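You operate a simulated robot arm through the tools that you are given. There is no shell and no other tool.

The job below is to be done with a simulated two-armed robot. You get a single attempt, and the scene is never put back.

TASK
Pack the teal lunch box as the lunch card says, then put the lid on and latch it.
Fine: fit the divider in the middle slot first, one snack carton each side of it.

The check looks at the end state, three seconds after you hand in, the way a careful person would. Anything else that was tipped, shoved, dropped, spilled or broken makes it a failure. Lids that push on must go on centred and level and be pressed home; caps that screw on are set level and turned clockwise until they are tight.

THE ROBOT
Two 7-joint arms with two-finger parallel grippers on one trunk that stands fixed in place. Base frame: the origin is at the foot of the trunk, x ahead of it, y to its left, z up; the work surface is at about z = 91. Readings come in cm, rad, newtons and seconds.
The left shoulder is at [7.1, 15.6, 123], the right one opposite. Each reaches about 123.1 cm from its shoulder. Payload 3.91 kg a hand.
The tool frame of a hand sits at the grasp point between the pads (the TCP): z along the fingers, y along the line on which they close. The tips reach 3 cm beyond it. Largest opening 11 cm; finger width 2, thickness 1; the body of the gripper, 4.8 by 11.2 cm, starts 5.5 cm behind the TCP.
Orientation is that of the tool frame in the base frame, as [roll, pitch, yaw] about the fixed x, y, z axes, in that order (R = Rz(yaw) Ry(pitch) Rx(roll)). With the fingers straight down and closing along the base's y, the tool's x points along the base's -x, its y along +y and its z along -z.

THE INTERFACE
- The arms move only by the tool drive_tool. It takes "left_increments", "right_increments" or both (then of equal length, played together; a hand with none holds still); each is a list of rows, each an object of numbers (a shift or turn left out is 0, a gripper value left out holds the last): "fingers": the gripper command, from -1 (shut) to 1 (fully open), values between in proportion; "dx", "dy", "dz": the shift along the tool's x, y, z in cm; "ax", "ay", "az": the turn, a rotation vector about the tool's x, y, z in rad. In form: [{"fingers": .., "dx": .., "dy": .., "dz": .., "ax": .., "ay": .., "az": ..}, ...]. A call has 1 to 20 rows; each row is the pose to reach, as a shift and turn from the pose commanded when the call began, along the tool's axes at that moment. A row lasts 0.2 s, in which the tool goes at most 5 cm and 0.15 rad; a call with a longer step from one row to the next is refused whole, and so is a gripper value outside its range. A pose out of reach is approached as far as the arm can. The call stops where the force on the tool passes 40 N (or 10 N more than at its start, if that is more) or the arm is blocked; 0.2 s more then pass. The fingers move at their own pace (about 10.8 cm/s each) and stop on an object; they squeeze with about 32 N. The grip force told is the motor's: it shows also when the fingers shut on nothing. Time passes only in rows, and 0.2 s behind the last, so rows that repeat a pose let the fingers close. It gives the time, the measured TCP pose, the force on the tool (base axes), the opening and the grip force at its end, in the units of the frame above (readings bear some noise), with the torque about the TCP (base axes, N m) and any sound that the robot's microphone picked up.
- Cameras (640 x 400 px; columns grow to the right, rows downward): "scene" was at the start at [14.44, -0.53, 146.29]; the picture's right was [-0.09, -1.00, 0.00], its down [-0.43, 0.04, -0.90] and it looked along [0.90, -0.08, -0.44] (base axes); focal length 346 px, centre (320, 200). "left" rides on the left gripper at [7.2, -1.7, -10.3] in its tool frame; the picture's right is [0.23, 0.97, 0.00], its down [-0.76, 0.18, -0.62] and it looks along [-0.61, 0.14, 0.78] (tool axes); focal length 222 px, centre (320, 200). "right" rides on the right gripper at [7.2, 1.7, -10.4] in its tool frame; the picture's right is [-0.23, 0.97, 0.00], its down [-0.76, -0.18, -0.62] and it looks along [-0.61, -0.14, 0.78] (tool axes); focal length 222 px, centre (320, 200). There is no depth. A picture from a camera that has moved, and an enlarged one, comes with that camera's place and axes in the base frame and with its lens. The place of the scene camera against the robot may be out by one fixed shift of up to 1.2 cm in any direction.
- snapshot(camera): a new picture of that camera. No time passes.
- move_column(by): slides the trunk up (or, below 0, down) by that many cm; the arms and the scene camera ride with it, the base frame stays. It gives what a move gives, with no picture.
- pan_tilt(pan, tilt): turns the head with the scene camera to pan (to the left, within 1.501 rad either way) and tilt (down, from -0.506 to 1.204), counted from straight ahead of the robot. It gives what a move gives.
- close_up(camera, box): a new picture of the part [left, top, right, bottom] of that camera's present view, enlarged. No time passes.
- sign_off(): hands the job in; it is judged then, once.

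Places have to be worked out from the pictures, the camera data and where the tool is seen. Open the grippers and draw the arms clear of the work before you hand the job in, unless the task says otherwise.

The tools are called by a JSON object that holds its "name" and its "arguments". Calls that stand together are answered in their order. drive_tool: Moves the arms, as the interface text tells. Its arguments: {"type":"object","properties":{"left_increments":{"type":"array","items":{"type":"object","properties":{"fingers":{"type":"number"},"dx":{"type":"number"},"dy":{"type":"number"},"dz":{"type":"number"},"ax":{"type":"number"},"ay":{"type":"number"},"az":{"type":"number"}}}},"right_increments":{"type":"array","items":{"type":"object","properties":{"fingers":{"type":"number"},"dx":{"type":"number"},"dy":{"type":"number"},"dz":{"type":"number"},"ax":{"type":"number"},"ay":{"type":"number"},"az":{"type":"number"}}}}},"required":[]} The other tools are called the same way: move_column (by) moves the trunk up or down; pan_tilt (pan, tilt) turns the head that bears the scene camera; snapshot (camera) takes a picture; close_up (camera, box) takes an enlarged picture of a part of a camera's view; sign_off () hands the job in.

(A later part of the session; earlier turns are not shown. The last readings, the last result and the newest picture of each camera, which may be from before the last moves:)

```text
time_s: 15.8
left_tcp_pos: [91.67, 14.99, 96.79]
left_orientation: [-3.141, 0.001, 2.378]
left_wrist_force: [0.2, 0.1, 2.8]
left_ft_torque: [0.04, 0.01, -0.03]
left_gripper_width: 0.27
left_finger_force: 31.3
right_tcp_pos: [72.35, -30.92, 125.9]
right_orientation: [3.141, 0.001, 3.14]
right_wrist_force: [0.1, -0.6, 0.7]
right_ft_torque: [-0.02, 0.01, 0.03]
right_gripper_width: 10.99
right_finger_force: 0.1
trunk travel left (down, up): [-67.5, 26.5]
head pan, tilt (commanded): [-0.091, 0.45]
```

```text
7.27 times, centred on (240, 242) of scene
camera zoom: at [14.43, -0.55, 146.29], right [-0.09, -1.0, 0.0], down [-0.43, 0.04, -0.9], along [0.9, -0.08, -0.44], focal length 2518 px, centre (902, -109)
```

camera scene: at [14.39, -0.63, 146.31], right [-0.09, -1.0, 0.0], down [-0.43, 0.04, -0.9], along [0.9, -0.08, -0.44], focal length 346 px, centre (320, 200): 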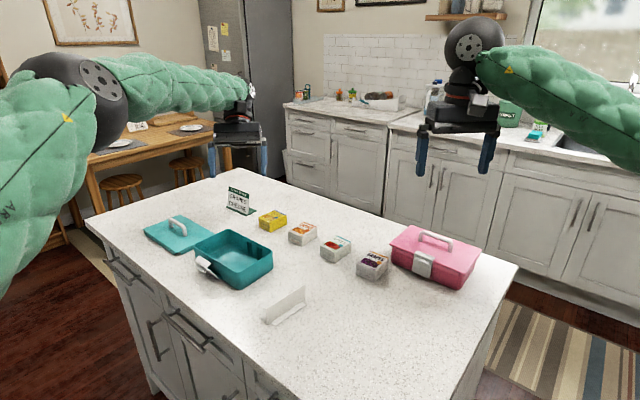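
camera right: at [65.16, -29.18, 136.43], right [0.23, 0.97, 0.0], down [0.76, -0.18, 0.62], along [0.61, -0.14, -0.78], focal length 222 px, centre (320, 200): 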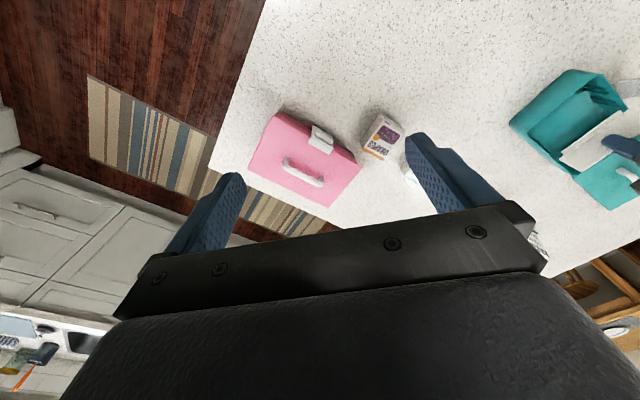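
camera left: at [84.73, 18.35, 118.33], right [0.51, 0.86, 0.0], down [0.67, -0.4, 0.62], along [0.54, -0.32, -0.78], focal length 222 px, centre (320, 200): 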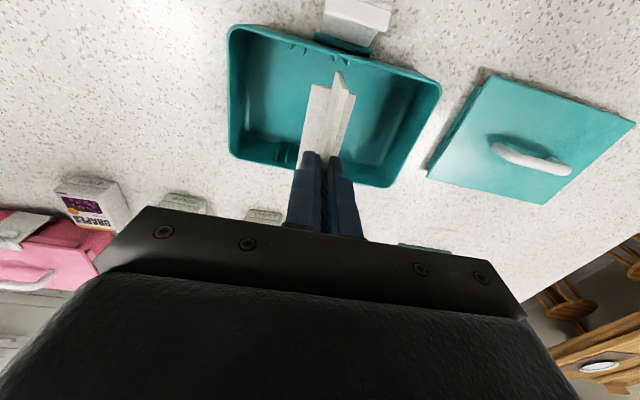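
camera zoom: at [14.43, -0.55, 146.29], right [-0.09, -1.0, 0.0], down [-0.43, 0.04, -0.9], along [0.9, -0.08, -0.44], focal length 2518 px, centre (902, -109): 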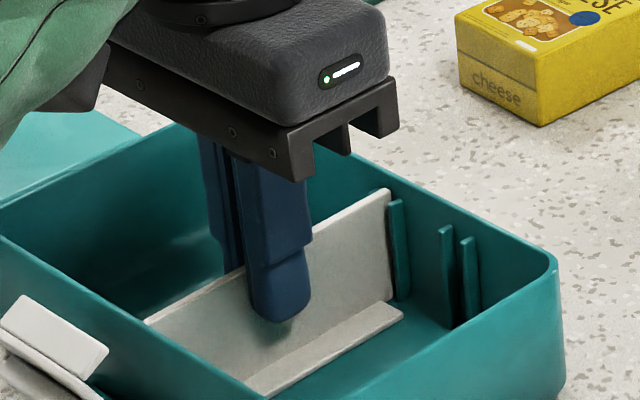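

A small upward force (2.8 N) suggests first contact. One more 0.2 cm to confirm.

{"name": "drive_tool", "arguments": {"left_increments": [{"dz": 0.1}, {"dz": 0.15}, {"dz": 0.15}]}}

{"name": "close_up", "arguments": {"camera": "scene", "box": [205, 215, 275, 270]}}

```text
time_s: 16.6
left_tcp_pos: [91.57, 15.08, 96.82]
left_orientation: [-3.141, 0.003, 2.376]
left_wrist_force: [5.1, -2.4, 16.0]
left_ft_torque: [0.09, -0.02, -0.05]
left_gripper_width: 0.28
left_finger_force: 31.7
right_tcp_pos: [72.19, -30.91, 125.97]
right_orientation: [-3.141, 0.0, 3.139]
right_wrist_force: [0.2, 0.4, -0.1]
right_ft_torque: [0.02, -0.01, 0.0]
right_gripper_width: 10.99
right_finger_force: 0.1
trunk travel left (down, up): [-67.5, 26.5]
head pan, tilt (commanded): [-0.091, 0.45]
```

```text
7.27 times, centred on (240, 242) of scene
camera zoom: at [14.34, -0.59, 146.32], right [-0.09, -1.0, 0.0], down [-0.43, 0.04, -0.9], along [0.9, -0.08, -0.43], focal length 2518 px, centre (902, -109)
```

zoom: 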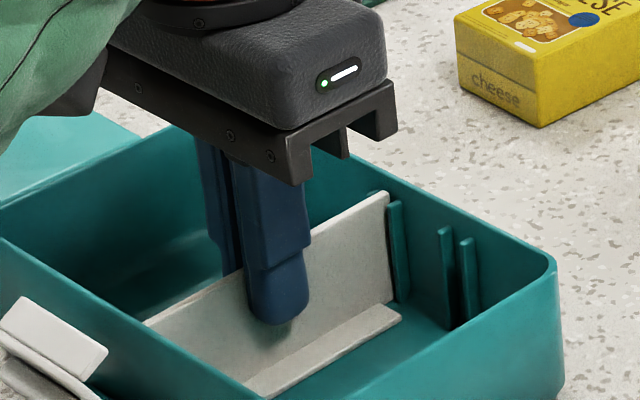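

Seated on the floor (16 N). I ease off by 0.1 cm and open the fingers modestly, then check the divider stays standing.

{"name": "drive_tool", "arguments": {"left_increments": [{"dz": -0.12}, {"dz": -0.12, "fingers": -0.8}, {"dz": -0.12, "fingers": -0.5}, {"dz": -0.12, "fingers": -0.5}]}}

{"name": "close_up", "arguments": {"camera": "scene", "box": [205, 215, 275, 270]}}

{"name": "close_up", "arguments": {"camera": "left", "box": [220, 0, 420, 160]}}

```text
time_s: 17.6
left_tcp_pos: [91.65, 15.14, 96.84]
left_orientation: [3.141, -0.001, 2.378]
left_wrist_force: [0.1, 0.1, 0.1]
left_ft_torque: [-0.03, 0.03, 0.0]
left_gripper_width: 2.78
left_finger_force: 0.0
right_tcp_pos: [72.45, -30.84, 126.15]
right_orientation: [3.14, 0.0, 3.141]
right_wrist_force: [-0.2, 0.4, 0.5]
right_ft_torque: [0.02, 0.0, 0.04]
right_gripper_width: 10.98
right_finger_force: 0.0
trunk travel left (down, up): [-67.5, 26.5]
head pan, tilt (commanded): [-0.091, 0.45]
```

```text
7.27 times, centred on (240, 242) of scene
camera zoom: at [14.48, -0.54, 146.28], right [-0.09, -1.0, 0.0], down [-0.43, 0.04, -0.9], along [0.9, -0.08, -0.44], focal length 2518 px, centre (902, -109)
```

zoom: 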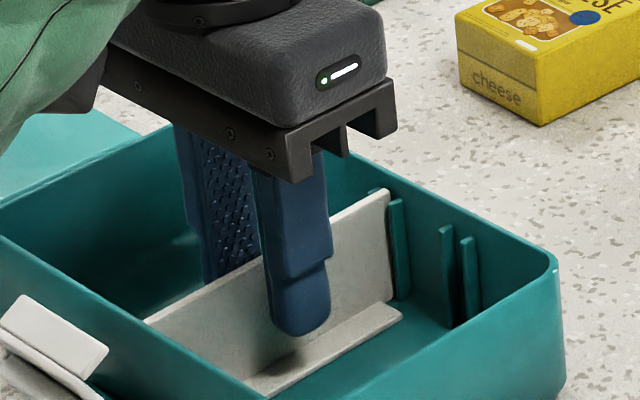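

```text
2.50 times, centred on (320, 80) of left
camera zoom: at [85.24, 18.89, 107.21], right [0.51, 0.86, 0.0], down [0.67, -0.4, 0.62], along [0.54, -0.32, -0.78], focal length 555 px, centre (320, 500)
```

zoom: 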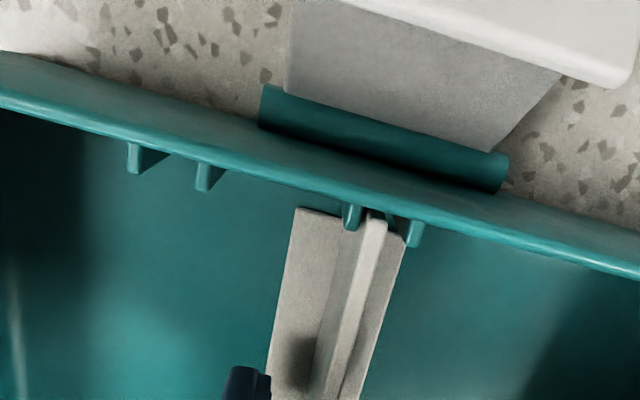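

The divider stands in the middle slot. I withdraw the left hand straight up and then go over the cheese carton, tilting the hand outward because it is far away.

{"name": "drive_tool", "arguments": {"left_increments": [{"dz": -2}, {"dz": -5}, {"dz": -9}, {"dz": -13}, {"dz": -13, "dx": -4, "dy": 1.3, "ay": -0.08, "fingers": 0.6}, {"dz": -13, "dx": -8, "dy": 2.6, "ay": -0.16}, {"dz": -13, "dx": -12, "dy": 3.8, "ay": -0.24}, {"dz": -13, "dx": -16, "dy": 5, "ay": -0.32}, {"dz": -13, "dx": -20, "dy": 6.2, "ay": -0.4}, {"dz": -13, "dx": -21.7, "dy": 6.7, "ay": -0.4}, {"dz": -13, "dx": -21.7, "dy": 6.7, "ay": -0.4}]}}

{"name": "snapshot", "arguments": {"camera": "left"}}

{"name": "snapshot", "arguments": {"camera": "scene"}}

{"name": "close_up", "arguments": {"camera": "scene", "box": [190, 225, 278, 290]}}

```text
time_s: 20.0
left_tcp_pos: [111.76, 5.07, 109.96]
left_orientation: [-3.14, 0.398, 2.379]
left_wrist_force: [0.7, 0.4, -0.7]
left_ft_torque: [0.0, 0.03, -0.03]
left_gripper_width: 8.83
left_finger_force: 0.0
right_tcp_pos: [72.39, -30.85, 126.01]
right_orientation: [-3.141, -0.001, 3.14]
right_wrist_force: [-0.6, -0.6, 0.2]
right_ft_torque: [0.03, -0.01, -0.01]
right_gripper_width: 10.99
right_finger_force: 0.0
trunk travel left (down, up): [-67.5, 26.5]
head pan, tilt (commanded): [-0.091, 0.45]
```

```text
taken
camera left: at [102.91, 11.21, 116.73], right [0.52, 0.85, -0.09], down [0.45, -0.19, 0.87], along [0.72, -0.5, -0.48], focal length 222 px, centre (320, 200)
```

left: 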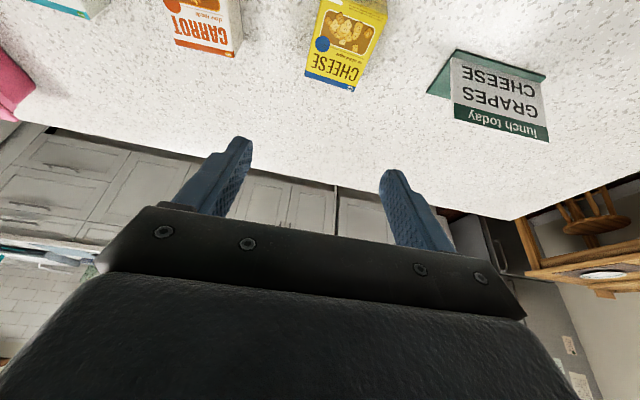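

```text
taken
camera scene: at [14.46, -0.5, 146.29], right [-0.09, -1.0, 0.0], down [-0.43, 0.04, -0.9], along [0.9, -0.08, -0.44], focal length 346 px, centre (320, 200)
```

scene: 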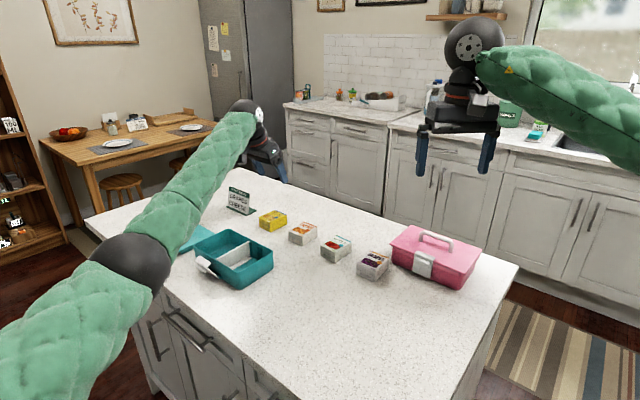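

```text
6.15 times, centred on (234, 258) of scene
camera zoom: at [14.46, -0.5, 146.29], right [-0.09, -1.0, 0.0], down [-0.43, 0.04, -0.9], along [0.9, -0.08, -0.44], focal length 2130 px, centre (849, -154)
```

zoom: 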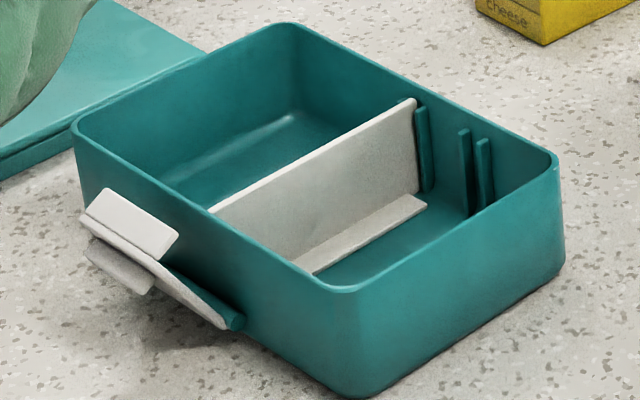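

The divider looks right. The hand hovers beyond the cheese along its tilted axis; I zoom on the cheese carton in the wrist view to compute its place in the tool frame.

{"name": "close_up", "arguments": {"camera": "left", "box": [270, 0, 420, 110]}}

{"name": "close_up", "arguments": {"camera": "scene", "box": [250, 200, 300, 240]}}

```text
3.64 times, centred on (345, 55) of left
camera zoom: at [102.91, 11.21, 116.73], right [0.52, 0.85, -0.09], down [0.45, -0.19, 0.87], along [0.72, -0.5, -0.48], focal length 808 px, centre (229, 727)
```

zoom: 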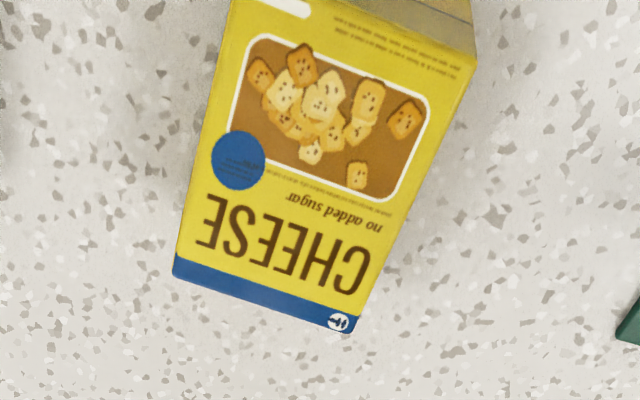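

```text
10.00 times, centred on (275, 220) of scene
camera zoom: at [14.46, -0.5, 146.29], right [-0.09, -1.0, 0.0], down [-0.43, 0.04, -0.9], along [0.9, -0.08, -0.44], focal length 3462 px, centre (770, 0)
```

zoom: 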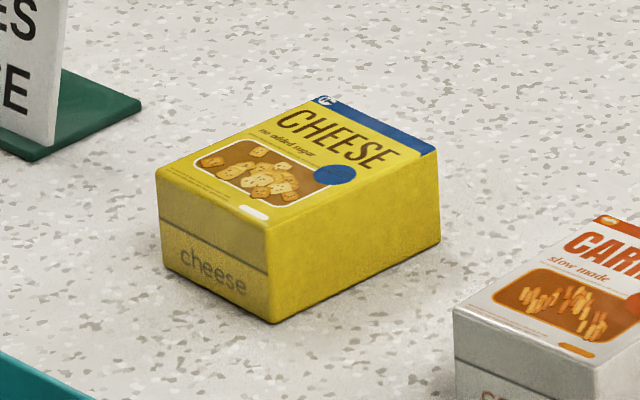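

Carton measures ≈5.5 × 7.1 × 3.4 cm, its centre about (−0.5, +0.6) horizontally from the TCP, and turned ~0.037 rad. I move down to a hover with that correction and look again.

{"name": "drive_tool", "arguments": {"left_increments": [{"dx": 1.25, "dy": 0.2, "dz": 2.7, "ax": 0.005, "az": 0.011}, {"dx": 2.5, "dy": 0.4, "dz": 5.4, "ax": 0.01, "az": 0.022}, {"dx": 3.76, "dy": 0.62, "dz": 8.18, "ax": 0.0144, "az": 0.034}, {"dx": 3.76, "dy": 0.62, "dz": 8.18, "ax": 0.0144, "az": 0.034}]}}

{"name": "close_up", "arguments": {"camera": "left", "box": [200, 0, 440, 180]}}

{"name": "close_up", "arguments": {"camera": "scene", "box": [235, 180, 315, 240]}}

```text
time_s: 21.0
left_tcp_pos: [111.95, 5.35, 100.96]
left_orientation: [-3.142, 0.401, 2.339]
left_wrist_force: [0.3, -0.1, 0.6]
left_ft_torque: [0.02, 0.02, 0.01]
left_gripper_width: 8.78
left_finger_force: 0.0
right_tcp_pos: [72.39, -30.77, 126.2]
right_orientation: [-3.142, 0.0, 3.139]
right_wrist_force: [0.2, 0.4, 0.2]
right_ft_torque: [-0.02, -0.03, -0.03]
right_gripper_width: 11.0
right_finger_force: 0.1
trunk travel left (down, up): [-67.5, 26.5]
head pan, tilt (commanded): [-0.091, 0.45]
```

```text
2.22 times, centred on (320, 90) of left
camera zoom: at [103.27, 11.83, 107.81], right [0.55, 0.83, -0.09], down [0.45, -0.21, 0.87], along [0.7, -0.52, -0.48], focal length 494 px, centre (320, 444)
```

zoom: 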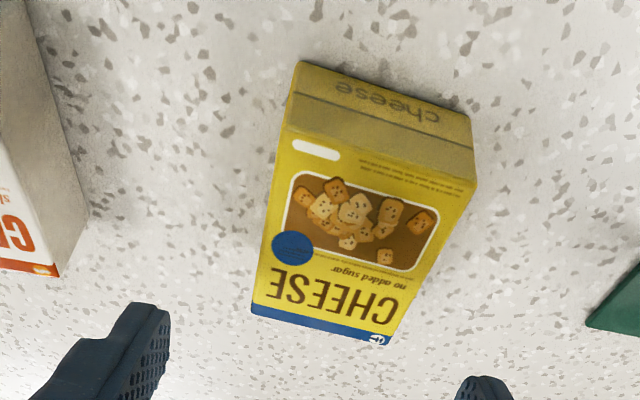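

```text
6.67 times, centred on (275, 210) of scene
camera zoom: at [14.42, -0.56, 146.29], right [-0.09, -1.0, 0.0], down [-0.43, 0.04, -0.9], along [0.9, -0.08, -0.44], focal length 2308 px, centre (620, 133)
```

zoom: 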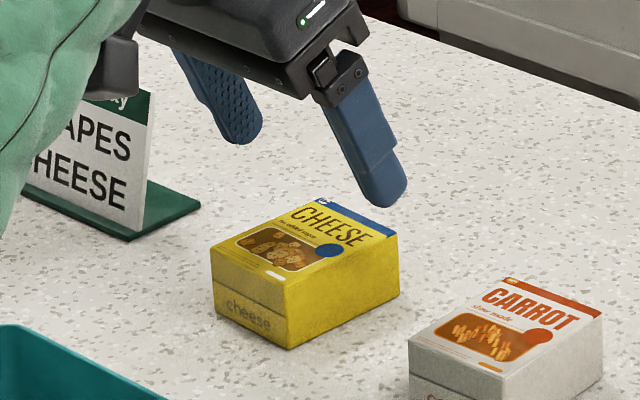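

Remaining correction about (+0.3, +0.4) cm. I descend the last 5.5 cm with fingers either side of the carton.

{"name": "drive_tool", "arguments": {"left_increments": [{"dx": 0.4, "dy": 0.38, "dz": 0.4}, {"dx": 1.1, "dy": 0.38, "dz": 2.0}, {"dx": 1.8, "dy": 0.38, "dz": 3.6}, {"dx": 2.42, "dy": 0.38, "dz": 5.0}, {"dx": 2.42, "dy": 0.38, "dz": 5.0}]}}

{"name": "close_up", "arguments": {"camera": "left", "box": [200, 0, 440, 180]}}

{"name": "close_up", "arguments": {"camera": "scene", "box": [235, 180, 315, 240]}}

```text
time_s: 22.2
left_tcp_pos: [112.2, 5.92, 95.39]
left_orientation: [3.14, 0.401, 2.342]
left_wrist_force: [0.0, -0.2, 0.0]
left_ft_torque: [-0.02, -0.02, 0.0]
left_gripper_width: 8.79
left_finger_force: 0.0
right_tcp_pos: [72.36, -30.94, 125.99]
right_orientation: [3.141, 0.001, 3.139]
right_wrist_force: [0.1, -0.9, 0.3]
right_ft_torque: [0.02, 0.0, 0.03]
right_gripper_width: 10.98
right_finger_force: 0.1
trunk travel left (down, up): [-67.5, 26.5]
head pan, tilt (commanded): [-0.091, 0.45]
```

```text
2.22 times, centred on (320, 90) of left
camera zoom: at [103.47, 12.33, 102.2], right [0.55, 0.83, -0.09], down [0.45, -0.21, 0.87], along [0.7, -0.52, -0.48], focal length 494 px, centre (320, 444)
```

zoom: 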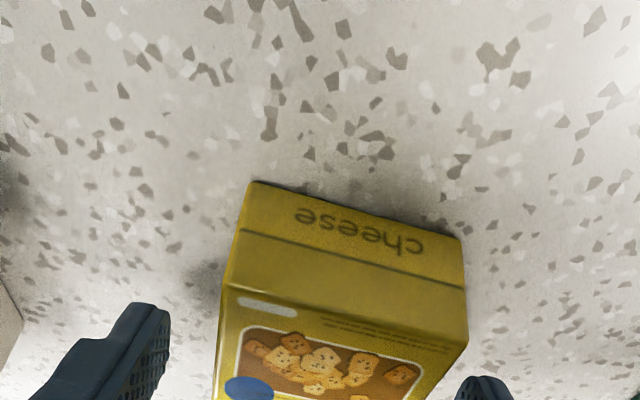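

```text
6.67 times, centred on (275, 210) of scene
camera zoom: at [14.44, -0.55, 146.29], right [-0.09, -1.0, 0.0], down [-0.43, 0.04, -0.9], along [0.9, -0.08, -0.44], focal length 2308 px, centre (620, 133)
```

zoom: 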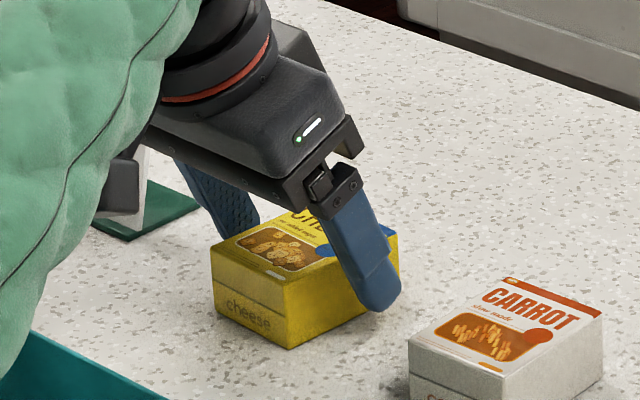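

Fingers straddle the carton, no contact force. I close the grip on it.

{"name": "drive_tool", "arguments": {"left_increments": [{"fingers": 0.2}, {"fingers": -1}, {"fingers": -1}, {"fingers": -1}]}}

{"name": "close_up", "arguments": {"camera": "left", "box": [200, 0, 440, 180]}}

{"name": "close_up", "arguments": {"camera": "scene", "box": [235, 180, 315, 240]}}

```text
time_s: 23.2
left_tcp_pos: [112.07, 5.79, 95.38]
left_orientation: [-3.141, 0.4, 2.339]
left_wrist_force: [0.3, -1.5, 0.5]
left_ft_torque: [-0.02, -0.03, -0.05]
left_gripper_width: 5.51
left_finger_force: 31.3
right_tcp_pos: [72.41, -30.9, 126.04]
right_orientation: [3.14, 0.0, 3.14]
right_wrist_force: [0.3, 0.3, 0.0]
right_ft_torque: [-0.01, 0.01, 0.0]
right_gripper_width: 11.01
right_finger_force: 0.1
trunk travel left (down, up): [-67.5, 26.5]
head pan, tilt (commanded): [-0.091, 0.45]
```

```text
2.22 times, centred on (320, 90) of left
camera zoom: at [103.47, 12.3, 102.2], right [0.55, 0.83, -0.09], down [0.45, -0.21, 0.87], along [0.7, -0.52, -0.48], focal length 494 px, centre (320, 444)
```

zoom: 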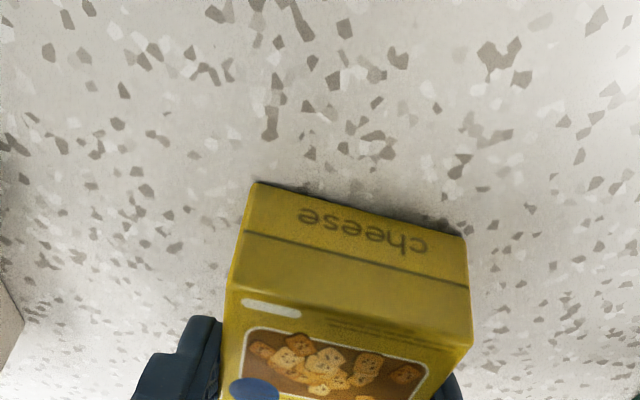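

```text
6.67 times, centred on (275, 210) of scene
camera zoom: at [14.45, -0.56, 146.29], right [-0.09, -1.0, 0.0], down [-0.43, 0.04, -0.9], along [0.9, -0.08, -0.44], focal length 2308 px, centre (620, 133)
```

zoom: 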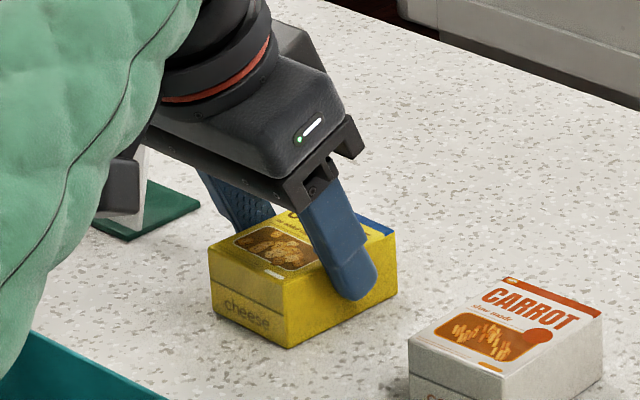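

Carton gripped (5.51 cm). I lift it straight up 10 cm, then carry it level over the back compartment.

{"name": "drive_tool", "arguments": {"left_increments": [{"dx": -0.6, "dz": -1.4}, {"dx": -1.6, "dz": -3.8}, {"dx": -2.7, "dz": -6.5}, {"dx": -3.89, "dz": -9.21}, {"dx": 0.1, "dy": -0.79, "dz": -10.89, "ax": -0.003, "az": -0.007}, {"dx": 4.09, "dy": -1.59, "dz": -12.58, "ax": -0.006, "az": -0.014}, {"dx": 8.06, "dy": -2.38, "dz": -14.26, "ax": -0.009, "az": -0.021}, {"dx": 12.05, "dy": -3.18, "dz": -15.94, "ax": -0.012, "az": -0.028}, {"dx": 16.04, "dy": -3.97, "dz": -17.63, "ax": -0.0144, "az": -0.034}, {"dx": 16.04, "dy": -3.97, "dz": -17.63, "ax": -0.0144, "az": -0.034}]}}

{"name": "snapshot", "arguments": {"camera": "left"}}

{"name": "close_up", "arguments": {"camera": "scene", "box": [175, 190, 295, 290]}}

```text
time_s: 25.4
left_tcp_pos: [94.5, 18.52, 105.34]
left_orientation: [-3.141, 0.396, 2.376]
left_wrist_force: [0.5, -0.7, -0.9]
left_ft_torque: [0.03, -0.02, -0.01]
left_gripper_width: 5.53
left_finger_force: 32.1
right_tcp_pos: [72.38, -30.98, 126.02]
right_orientation: [3.14, -0.003, 3.14]
right_wrist_force: [0.0, -0.5, 0.2]
right_ft_torque: [-0.03, -0.03, 0.01]
right_gripper_width: 10.97
right_finger_force: 0.0
trunk travel left (down, up): [-67.5, 26.5]
head pan, tilt (commanded): [-0.091, 0.45]
```

```text
taken
camera left: at [85.66, 24.77, 112.12], right [0.52, 0.85, -0.09], down [0.46, -0.19, 0.87], along [0.72, -0.5, -0.49], focal length 222 px, centre (320, 200)
```

left: 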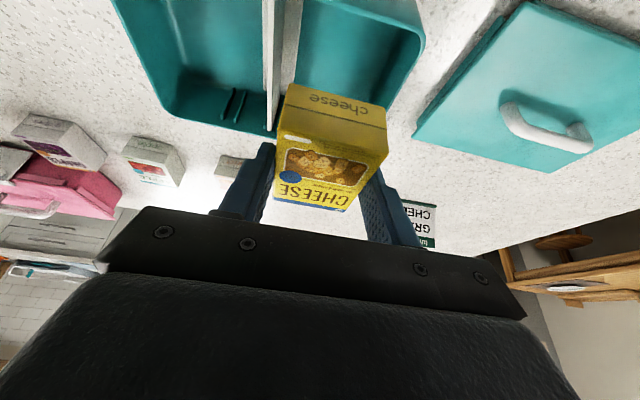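

```text
4.00 times, centred on (235, 240) of scene
camera zoom: at [14.52, -0.64, 146.28], right [-0.09, -1.0, 0.0], down [-0.43, 0.04, -0.9], along [0.9, -0.08, -0.44], focal length 1385 px, centre (660, 40)
```

zoom: 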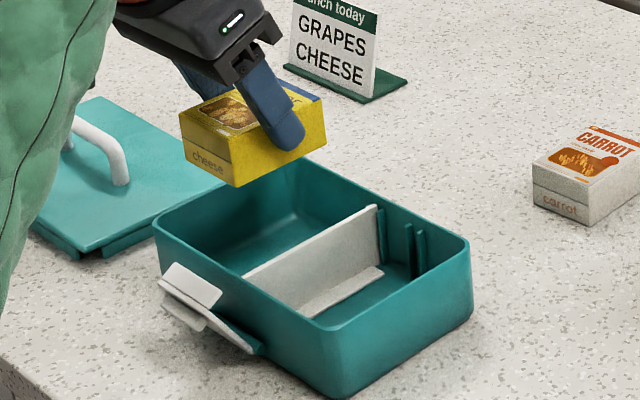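

The carton hovers level over the box. I zoom in the wrist view to check its position relative to the compartment.

{"name": "close_up", "arguments": {"camera": "left", "box": [200, 0, 440, 180]}}

```text
2.22 times, centred on (320, 90) of left
camera zoom: at [85.66, 24.77, 112.12], right [0.52, 0.85, -0.09], down [0.46, -0.19, 0.87], along [0.72, -0.5, -0.49], focal length 494 px, centre (320, 444)
```

zoom: 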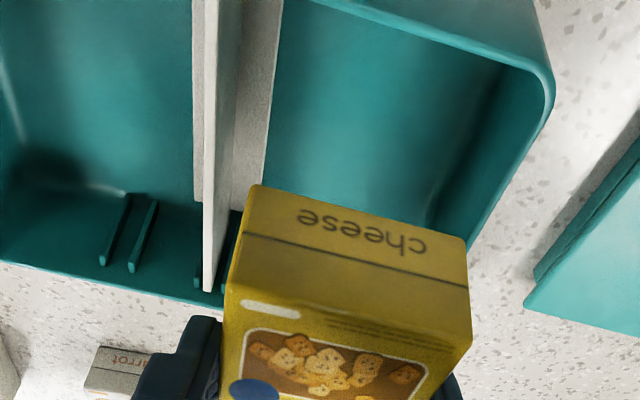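

The compartment spans about −4.2 to +4.2 cm in tool y, with the carton at ~+0.1: good. I shift 0.2 cm across and lower the carton partway into the compartment.

{"name": "drive_tool", "arguments": {"left_increments": [{"dx": 0.96, "dz": 1.76}, {"dx": 1.74, "dz": 3.61}, {"dx": 2.32, "dz": 4.98}, {"dx": 2.6, "dz": 5.63}, {"dx": 2.91, "dz": 6.37}, {"dx": 2.91, "dz": 6.37}]}}

{"name": "close_up", "arguments": {"camera": "left", "box": [200, 0, 440, 180]}}

{"name": "close_up", "arguments": {"camera": "scene", "box": [175, 200, 285, 290]}}

```text
time_s: 26.8
left_tcp_pos: [94.05, 18.73, 98.29]
left_orientation: [-3.141, 0.4, 2.379]
left_wrist_force: [-0.3, 0.4, -0.3]
left_ft_torque: [0.01, 0.0, 0.01]
left_gripper_width: 5.51
left_finger_force: 31.8
right_tcp_pos: [72.4, -30.84, 126.08]
right_orientation: [-3.14, 0.001, 3.14]
right_wrist_force: [-0.3, -0.1, -0.3]
right_ft_torque: [-0.03, -0.01, 0.01]
right_gripper_width: 11.02
right_finger_force: 0.0
trunk travel left (down, up): [-67.5, 26.5]
head pan, tilt (commanded): [-0.091, 0.45]
```

```text
2.22 times, centred on (320, 90) of left
camera zoom: at [85.25, 24.89, 105.05], right [0.52, 0.85, -0.09], down [0.45, -0.19, 0.87], along [0.72, -0.5, -0.48], focal length 494 px, centre (320, 444)
```

zoom: 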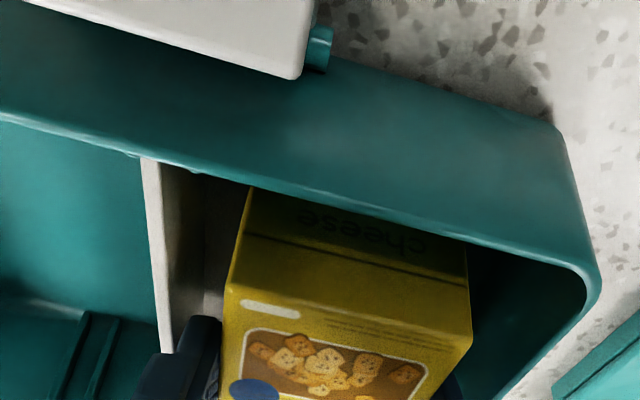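

```text
4.44 times, centred on (230, 245) of scene
camera zoom: at [14.45, -0.56, 146.29], right [-0.09, -1.0, 0.0], down [-0.43, 0.04, -0.9], along [0.9, -0.08, -0.44], focal length 1539 px, centre (720, 0)
```

zoom: 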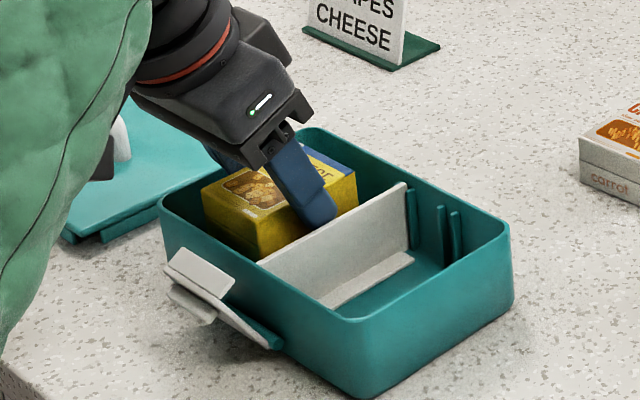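

Going in cleanly between divider and end wall. I lower further, slowing near the floor.

{"name": "drive_tool", "arguments": {"left_increments": [{"dx": 0.31, "dz": 0.74}, {"dx": 0.58, "dz": 1.38}, {"dx": 0.78, "dz": 1.84}, {"dx": 0.89, "dz": 2.12}, {"dx": 0.89, "dz": 2.12}]}}

{"name": "close_up", "arguments": {"camera": "scene", "box": [185, 215, 265, 275]}}

```text
time_s: 28.0
left_tcp_pos: [94.03, 18.81, 96.11]
left_orientation: [3.142, 0.398, 2.377]
left_wrist_force: [0.0, -0.1, -0.7]
left_ft_torque: [0.01, 0.01, 0.0]
left_gripper_width: 5.55
left_finger_force: 31.9
right_tcp_pos: [72.42, -30.69, 126.08]
right_orientation: [3.141, 0.0, 3.141]
right_wrist_force: [0.0, -0.9, -0.3]
right_ft_torque: [-0.01, -0.02, -0.04]
right_gripper_width: 11.02
right_finger_force: 0.2
trunk travel left (down, up): [-67.5, 26.5]
head pan, tilt (commanded): [-0.091, 0.45]
```

```text
6.67 times, centred on (225, 245) of scene
camera zoom: at [14.45, -0.54, 146.29], right [-0.09, -1.0, 0.0], down [-0.43, 0.04, -0.9], along [0.9, -0.08, -0.44], focal length 2308 px, centre (953, -100)
```

zoom: 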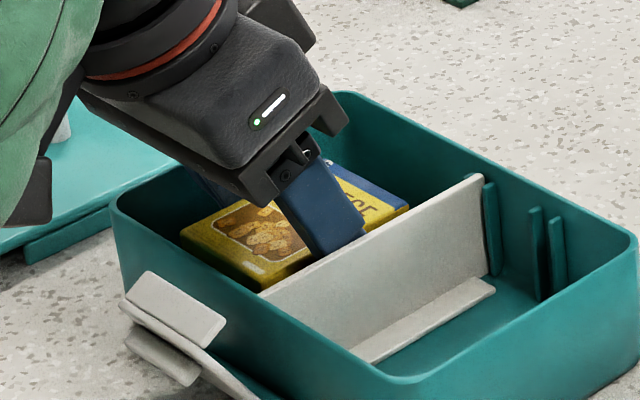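

Still free. I lower in small steps until contact with the floor.

{"name": "drive_tool", "arguments": {"left_increments": [{"dx": 0.06, "dz": 0.14}, {"dx": 0.12, "dz": 0.28}, {"dx": 0.16, "dz": 0.37}, {"dx": 0.16, "dz": 0.37}]}}

```text
time_s: 29.0
left_tcp_pos: [94.07, 18.83, 95.91]
left_orientation: [3.14, 0.401, 2.377]
left_wrist_force: [4.2, 2.1, 11.8]
left_ft_torque: [0.42, -0.12, -0.08]
left_gripper_width: 5.5
left_finger_force: 32.1
right_tcp_pos: [72.43, -30.71, 126.12]
right_orientation: [3.141, 0.001, 3.139]
right_wrist_force: [0.4, 0.1, 0.0]
right_ft_torque: [-0.01, -0.01, -0.01]
right_gripper_width: 10.98
right_finger_force: 0.2
trunk travel left (down, up): [-67.5, 26.5]
head pan, tilt (commanded): [-0.091, 0.45]
```

Contact with the floor felt (12 N). I ease up 0.1 cm and open the fingers only slightly (to ~6 cm) so they don't press the divider or end wall.

{"name": "drive_tool", "arguments": {"left_increments": [{"dx": 0.12, "dz": 0.28}, {"dx": 0.12, "dz": 0.28, "fingers": 0.04}, {"dx": 0.12, "dz": 0.28, "fingers": 0.08}, {"dx": 0.12, "dz": 0.28, "fingers": 0.08}]}}

{"name": "close_up", "arguments": {"camera": "scene", "box": [185, 215, 265, 275]}}

{"name": "close_up", "arguments": {"camera": "left", "box": [200, 0, 440, 180]}}

```text
time_s: 30.0
left_tcp_pos: [94.19, 18.94, 95.18]
left_orientation: [-3.14, 0.397, 2.377]
left_wrist_force: [0.5, -0.8, -0.3]
left_ft_torque: [0.02, 0.02, -0.02]
left_gripper_width: 5.94
left_finger_force: 0.0
right_tcp_pos: [72.46, -30.82, 126.04]
right_orientation: [-3.14, -0.002, 3.14]
right_wrist_force: [-0.3, -0.5, -0.8]
right_ft_torque: [0.01, -0.03, 0.02]
right_gripper_width: 11.01
right_finger_force: 0.0
trunk travel left (down, up): [-67.5, 26.5]
head pan, tilt (commanded): [-0.091, 0.45]
```

```text
6.67 times, centred on (225, 245) of scene
camera zoom: at [14.5, -0.53, 146.28], right [-0.09, -1.0, 0.0], down [-0.43, 0.04, -0.9], along [0.9, -0.08, -0.44], focal length 2308 px, centre (953, -100)
```

zoom: 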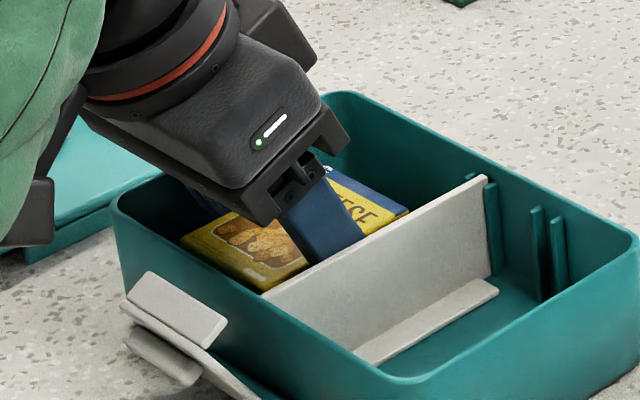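

```text
2.22 times, centred on (320, 90) of left
camera zoom: at [85.23, 25.04, 102.0], right [0.52, 0.85, -0.09], down [0.46, -0.19, 0.87], along [0.72, -0.5, -0.49], focal length 494 px, centre (320, 444)
```

zoom: 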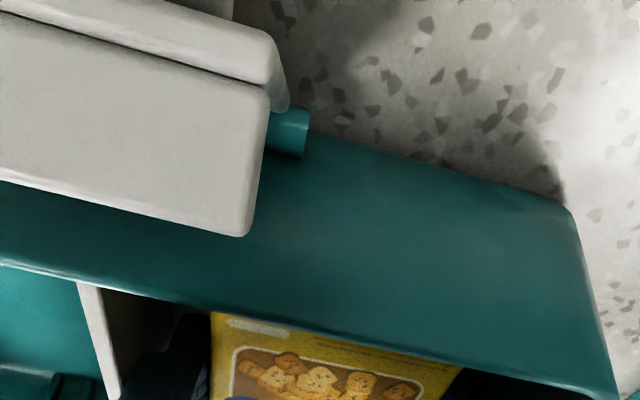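

I mis-signed the ease-off (went 0.3 cm further down), but forces are zero now and the carton is released upright. I now lift the hand vertically out along the carton's sides.

{"name": "drive_tool", "arguments": {"left_increments": [{"dx": -0.2, "dz": -0.46}, {"dx": -0.6, "dz": -1.38}, {"dx": -1.17, "dz": -2.76}, {"dx": -2.3, "dz": -5.5}, {"dx": -3.9, "dz": -9.2}, {"dx": -5.1, "dz": -12.0}]}}

{"name": "close_up", "arguments": {"camera": "scene", "box": [185, 215, 285, 290]}}

{"name": "snapshot", "arguments": {"camera": "left"}}

```text
time_s: 31.4
left_tcp_pos: [94.07, 19.16, 108.45]
left_orientation: [-3.14, 0.399, 2.376]
left_wrist_force: [-0.1, -0.8, -0.4]
left_ft_torque: [0.0, -0.01, -0.03]
left_gripper_width: 5.97
left_finger_force: 0.1
right_tcp_pos: [72.51, -30.84, 126.11]
right_orientation: [-3.141, 0.001, 3.139]
right_wrist_force: [0.6, 0.1, -0.1]
right_ft_torque: [0.0, 0.03, -0.03]
right_gripper_width: 11.01
right_finger_force: 0.1
trunk travel left (down, up): [-67.5, 26.5]
head pan, tilt (commanded): [-0.091, 0.45]
```

```text
5.33 times, centred on (235, 252) of scene
camera zoom: at [14.41, -0.58, 146.28], right [-0.09, -1.0, 0.0], down [-0.43, 0.04, -0.9], along [0.9, -0.08, -0.44], focal length 1846 px, centre (773, -80)
```

zoom: 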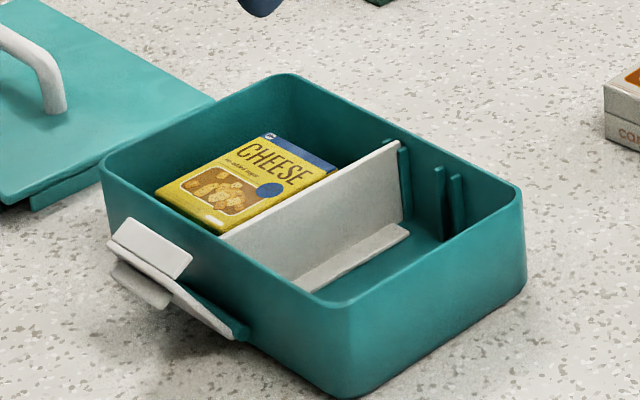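

```text
taken
camera left: at [85.25, 25.25, 115.22], right [0.52, 0.85, -0.09], down [0.45, -0.19, 0.87], along [0.72, -0.5, -0.48], focal length 222 px, centre (320, 200)
```

left: 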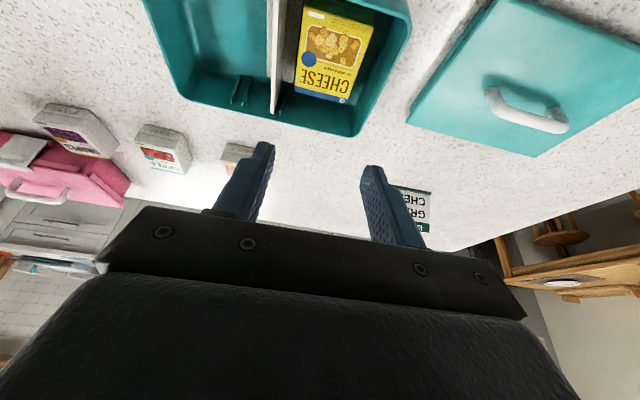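

Cheese is in, divider upright. I park the left arm up and to the left, and bring the right hand over the grapes carton, turned to match it.

{"name": "drive_tool", "arguments": {"left_increments": [{"dx": 2.5, "dy": 1, "dz": -3.6, "ay": 0.06}, {"dx": 5, "dy": 2, "dz": -7.2, "ay": 0.12}, {"dx": 7.5, "dy": 3, "dz": -10.8, "ay": 0.18}, {"dx": 10, "dy": 4, "dz": -14.4, "ay": 0.24}, {"dx": 12.5, "dy": 5, "dz": -18, "ay": 0.3}, {"dx": 15, "dy": 6, "dz": -21.6, "ay": 0.36}, {"dx": 17.5, "dy": 6.9, "dz": -25.3, "ay": 0.4}], "right_increments": [{"dx": -1.89, "dy": 1.41, "dz": 2.57, "az": 0.11, "fingers": 0.4}, {"dx": -3.78, "dy": 2.82, "dz": 5.14, "az": 0.22}, {"dx": -5.67, "dy": 4.23, "dz": 7.71, "az": 0.33}, {"dx": -7.56, "dy": 5.64, "dz": 10.28, "az": 0.44}, {"dx": -9.45, "dy": 7.05, "dz": 12.85, "az": 0.55}, {"dx": -11.3, "dy": 8.45, "dz": 15.4, "az": 0.66}, {"dx": -13.2, "dy": 9.85, "dz": 18, "az": 0.77}]}}

{"name": "snapshot", "arguments": {"camera": "right"}}

{"name": "snapshot", "arguments": {"camera": "scene"}}

```text
time_s: 33.0
left_tcp_pos: [80.09, 41.66, 124.71]
left_orientation: [-3.139, -0.002, 2.374]
left_wrist_force: [0.4, 0.3, -1.3]
left_ft_torque: [0.02, -0.01, -0.02]
left_gripper_width: 5.92
left_finger_force: 0.0
right_tcp_pos: [85.39, -21.24, 108.04]
right_orientation: [3.141, 0.002, 2.368]
right_wrist_force: [0.2, 0.0, 0.2]
right_ft_torque: [0.04, -0.01, -0.01]
right_gripper_width: 7.68
right_finger_force: 0.1
trunk travel left (down, up): [-67.5, 26.5]
head pan, tilt (commanded): [-0.091, 0.45]
```

```text
taken
camera right: at [81.41, -14.94, 118.43], right [0.84, 0.54, 0.0], down [0.42, -0.66, 0.62], along [0.34, -0.53, -0.78], focal length 222 px, centre (320, 200)
```

right: 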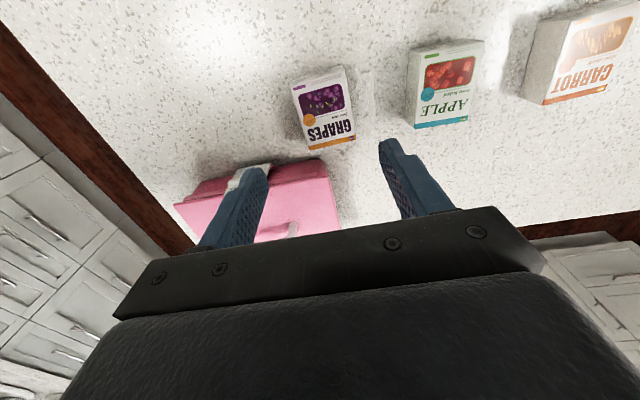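

```text
taken
camera scene: at [14.37, -0.45, 146.29], right [-0.09, -1.0, 0.0], down [-0.43, 0.04, -0.9], along [0.9, -0.08, -0.43], focal length 346 px, centre (320, 200)
```

scene: 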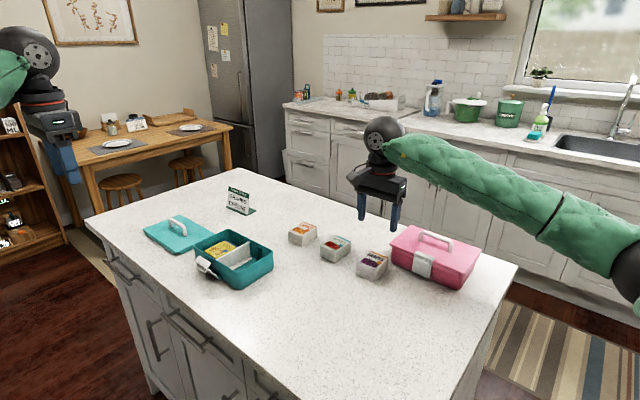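

Now I zoom in on the grapes carton and the pink box corner next to it in the right wrist view.

{"name": "close_up", "arguments": {"camera": "right", "box": [230, 40, 430, 190]}}

{"name": "close_up", "arguments": {"camera": "scene", "box": [345, 220, 425, 285]}}

```text
2.67 times, centred on (330, 115) of right
camera zoom: at [81.41, -14.94, 118.43], right [0.84, 0.54, 0.0], down [0.42, -0.66, 0.62], along [0.34, -0.53, -0.78], focal length 592 px, centre (293, 427)
```

zoom: 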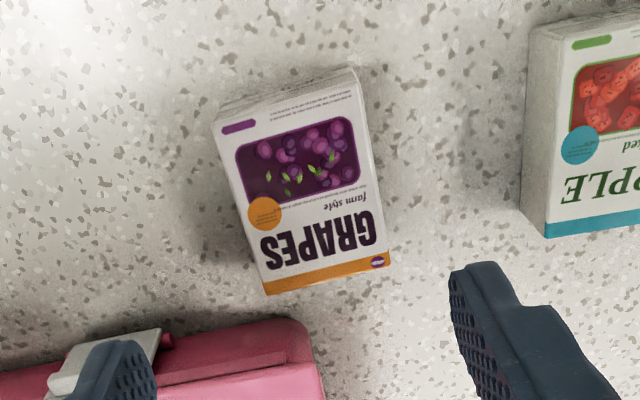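

```text
6.15 times, centred on (385, 252) of scene
camera zoom: at [14.37, -0.45, 146.29], right [-0.09, -1.0, 0.0], down [-0.43, 0.04, -0.9], along [0.9, -0.08, -0.43], focal length 2130 px, centre (-80, -123)
```

zoom: 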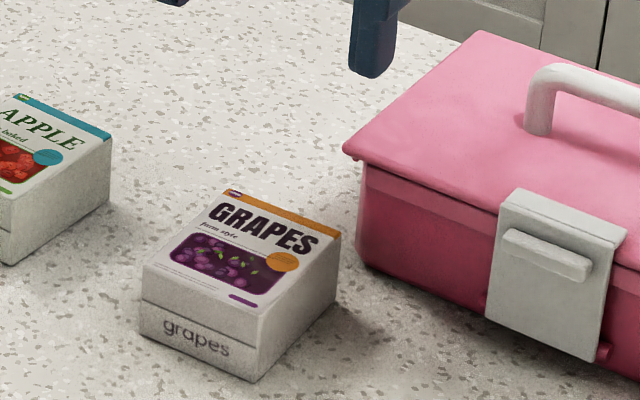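

Carton centre is at tool (−0.44, +0.52), turned −0.027 rad; the pink box is clear (its corner ~7 cm away along tool −x). I correct and descend to a hover.

{"name": "drive_tool", "arguments": {"right_increments": [{"dx": -0.2, "dy": 0.26, "dz": 2.5, "az": -0.014}, {"dx": -0.42, "dy": 0.52, "dz": 5, "az": -0.027}, {"dx": -0.42, "dy": 0.52, "dz": 7.5, "az": -0.027}, {"dx": -0.42, "dy": 0.52, "dz": 7.5, "az": -0.027}]}}

{"name": "close_up", "arguments": {"camera": "right", "box": [200, 20, 440, 200]}}

{"name": "close_up", "arguments": {"camera": "scene", "box": [345, 200, 425, 285]}}

```text
time_s: 34.0
left_tcp_pos: [80.12, 41.63, 124.78]
left_orientation: [3.141, -0.001, 2.379]
left_wrist_force: [-0.7, 0.0, 0.3]
left_ft_torque: [0.01, 0.01, 0.01]
left_gripper_width: 5.95
left_finger_force: 0.1
right_tcp_pos: [86.05, -20.85, 100.54]
right_orientation: [3.141, 0.001, 2.397]
right_wrist_force: [-0.6, 0.0, 0.0]
right_ft_torque: [-0.02, -0.02, 0.01]
right_gripper_width: 7.7
right_finger_force: 0.1
trunk travel left (down, up): [-67.5, 26.5]
head pan, tilt (commanded): [-0.091, 0.45]
```

```text
2.22 times, centred on (320, 110) of right
camera zoom: at [81.82, -14.69, 110.88], right [0.83, 0.56, 0.0], down [0.44, -0.65, 0.62], along [0.35, -0.52, -0.78], focal length 494 px, centre (320, 400)
```

zoom: 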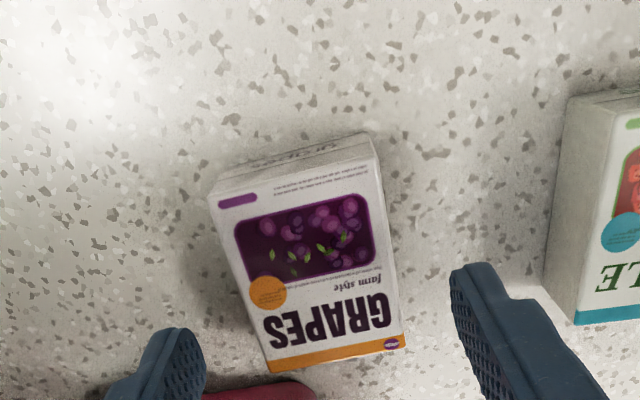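

```text
4.71 times, centred on (385, 242) of scene
camera zoom: at [14.41, -0.5, 146.3], right [-0.09, -1.0, 0.0], down [-0.43, 0.04, -0.9], along [0.9, -0.08, -0.44], focal length 1629 px, centre (14, 0)
```

zoom: 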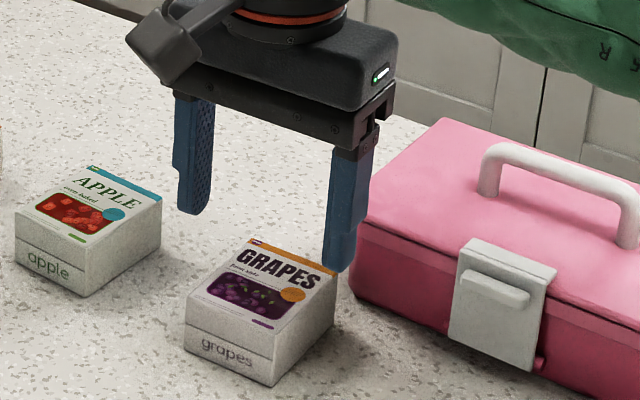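

Small correction (−0.25, −0.23), then I descend with the fingers on both sides of the grapes carton.

{"name": "drive_tool", "arguments": {"right_increments": [{"dx": -0.22, "dy": -0.23, "dz": 0.3}, {"dx": -0.22, "dy": -0.23, "dz": 2}, {"dx": -0.22, "dy": -0.23, "dz": 3.8}, {"dx": -0.22, "dy": -0.23, "dz": 5.0}, {"dx": -0.22, "dy": -0.23, "dz": 5.0}]}}

{"name": "close_up", "arguments": {"camera": "right", "box": [200, 20, 440, 200]}}

{"name": "close_up", "arguments": {"camera": "scene", "box": [345, 200, 425, 285]}}

```text
time_s: 35.2
left_tcp_pos: [80.14, 41.69, 124.78]
left_orientation: [3.141, 0.001, 2.376]
left_wrist_force: [-0.6, -0.3, -0.3]
left_ft_torque: [0.02, -0.01, 0.04]
left_gripper_width: 5.96
left_finger_force: 0.1
right_tcp_pos: [86.28, -21.3, 95.63]
right_orientation: [-3.14, 0.0, 2.4]
right_wrist_force: [-0.1, 0.3, -0.5]
right_ft_torque: [0.0, 0.01, -0.01]
right_gripper_width: 7.69
right_finger_force: 0.0
trunk travel left (down, up): [-67.5, 26.5]
head pan, tilt (commanded): [-0.091, 0.45]
```

```text
2.22 times, centred on (320, 110) of right
camera zoom: at [82.08, -15.14, 105.89], right [0.83, 0.56, 0.0], down [0.44, -0.65, 0.62], along [0.35, -0.52, -0.78], focal length 494 px, centre (320, 400)
```

zoom: 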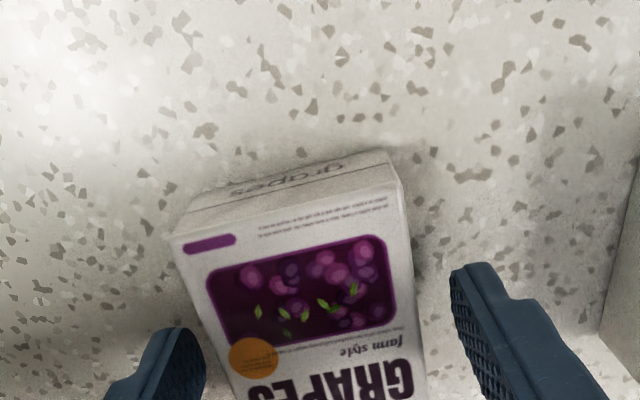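

```text
4.71 times, centred on (385, 242) of scene
camera zoom: at [14.45, -0.51, 146.29], right [-0.09, -1.0, 0.0], down [-0.43, 0.04, -0.9], along [0.9, -0.08, -0.44], focal length 1629 px, centre (14, 0)
```

zoom: 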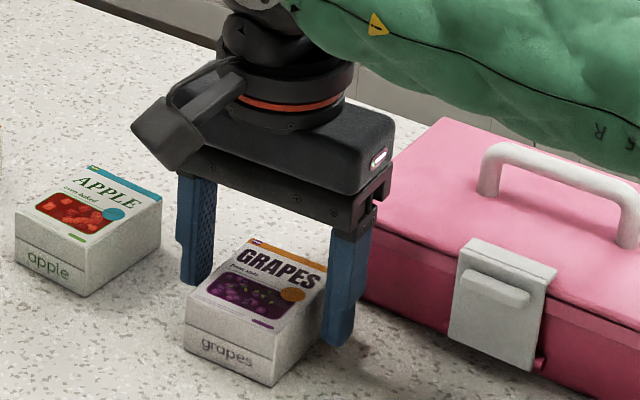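

The fingers straddle the carton well clear of the pink box. I close the right grip.

{"name": "drive_tool", "arguments": {"right_increments": [{"fingers": 0.1}, {"fingers": -1}, {"fingers": -1}, {"fingers": -1}]}}

{"name": "close_up", "arguments": {"camera": "right", "box": [200, 20, 440, 200]}}

```text
time_s: 36.2
left_tcp_pos: [80.11, 41.69, 124.84]
left_orientation: [-3.142, 0.001, 2.378]
left_wrist_force: [-0.2, -0.5, 0.1]
left_ft_torque: [-0.03, 0.0, -0.01]
left_gripper_width: 5.94
left_finger_force: 0.0
right_tcp_pos: [86.14, -21.34, 95.54]
right_orientation: [-3.141, 0.002, 2.397]
right_wrist_force: [0.3, 0.5, 0.5]
right_ft_torque: [-0.03, -0.01, 0.0]
right_gripper_width: 5.51
right_finger_force: 32.0
trunk travel left (down, up): [-67.5, 26.5]
head pan, tilt (commanded): [-0.091, 0.45]
```

```text
2.22 times, centred on (320, 110) of right
camera zoom: at [82.08, -15.14, 105.9], right [0.83, 0.56, 0.0], down [0.44, -0.65, 0.62], along [0.35, -0.52, -0.78], focal length 494 px, centre (320, 400)
```

zoom: 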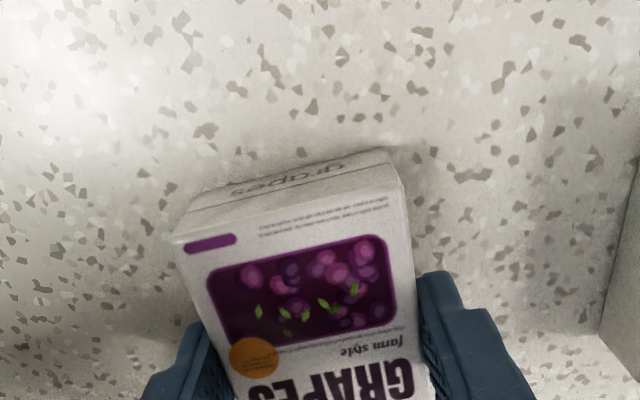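

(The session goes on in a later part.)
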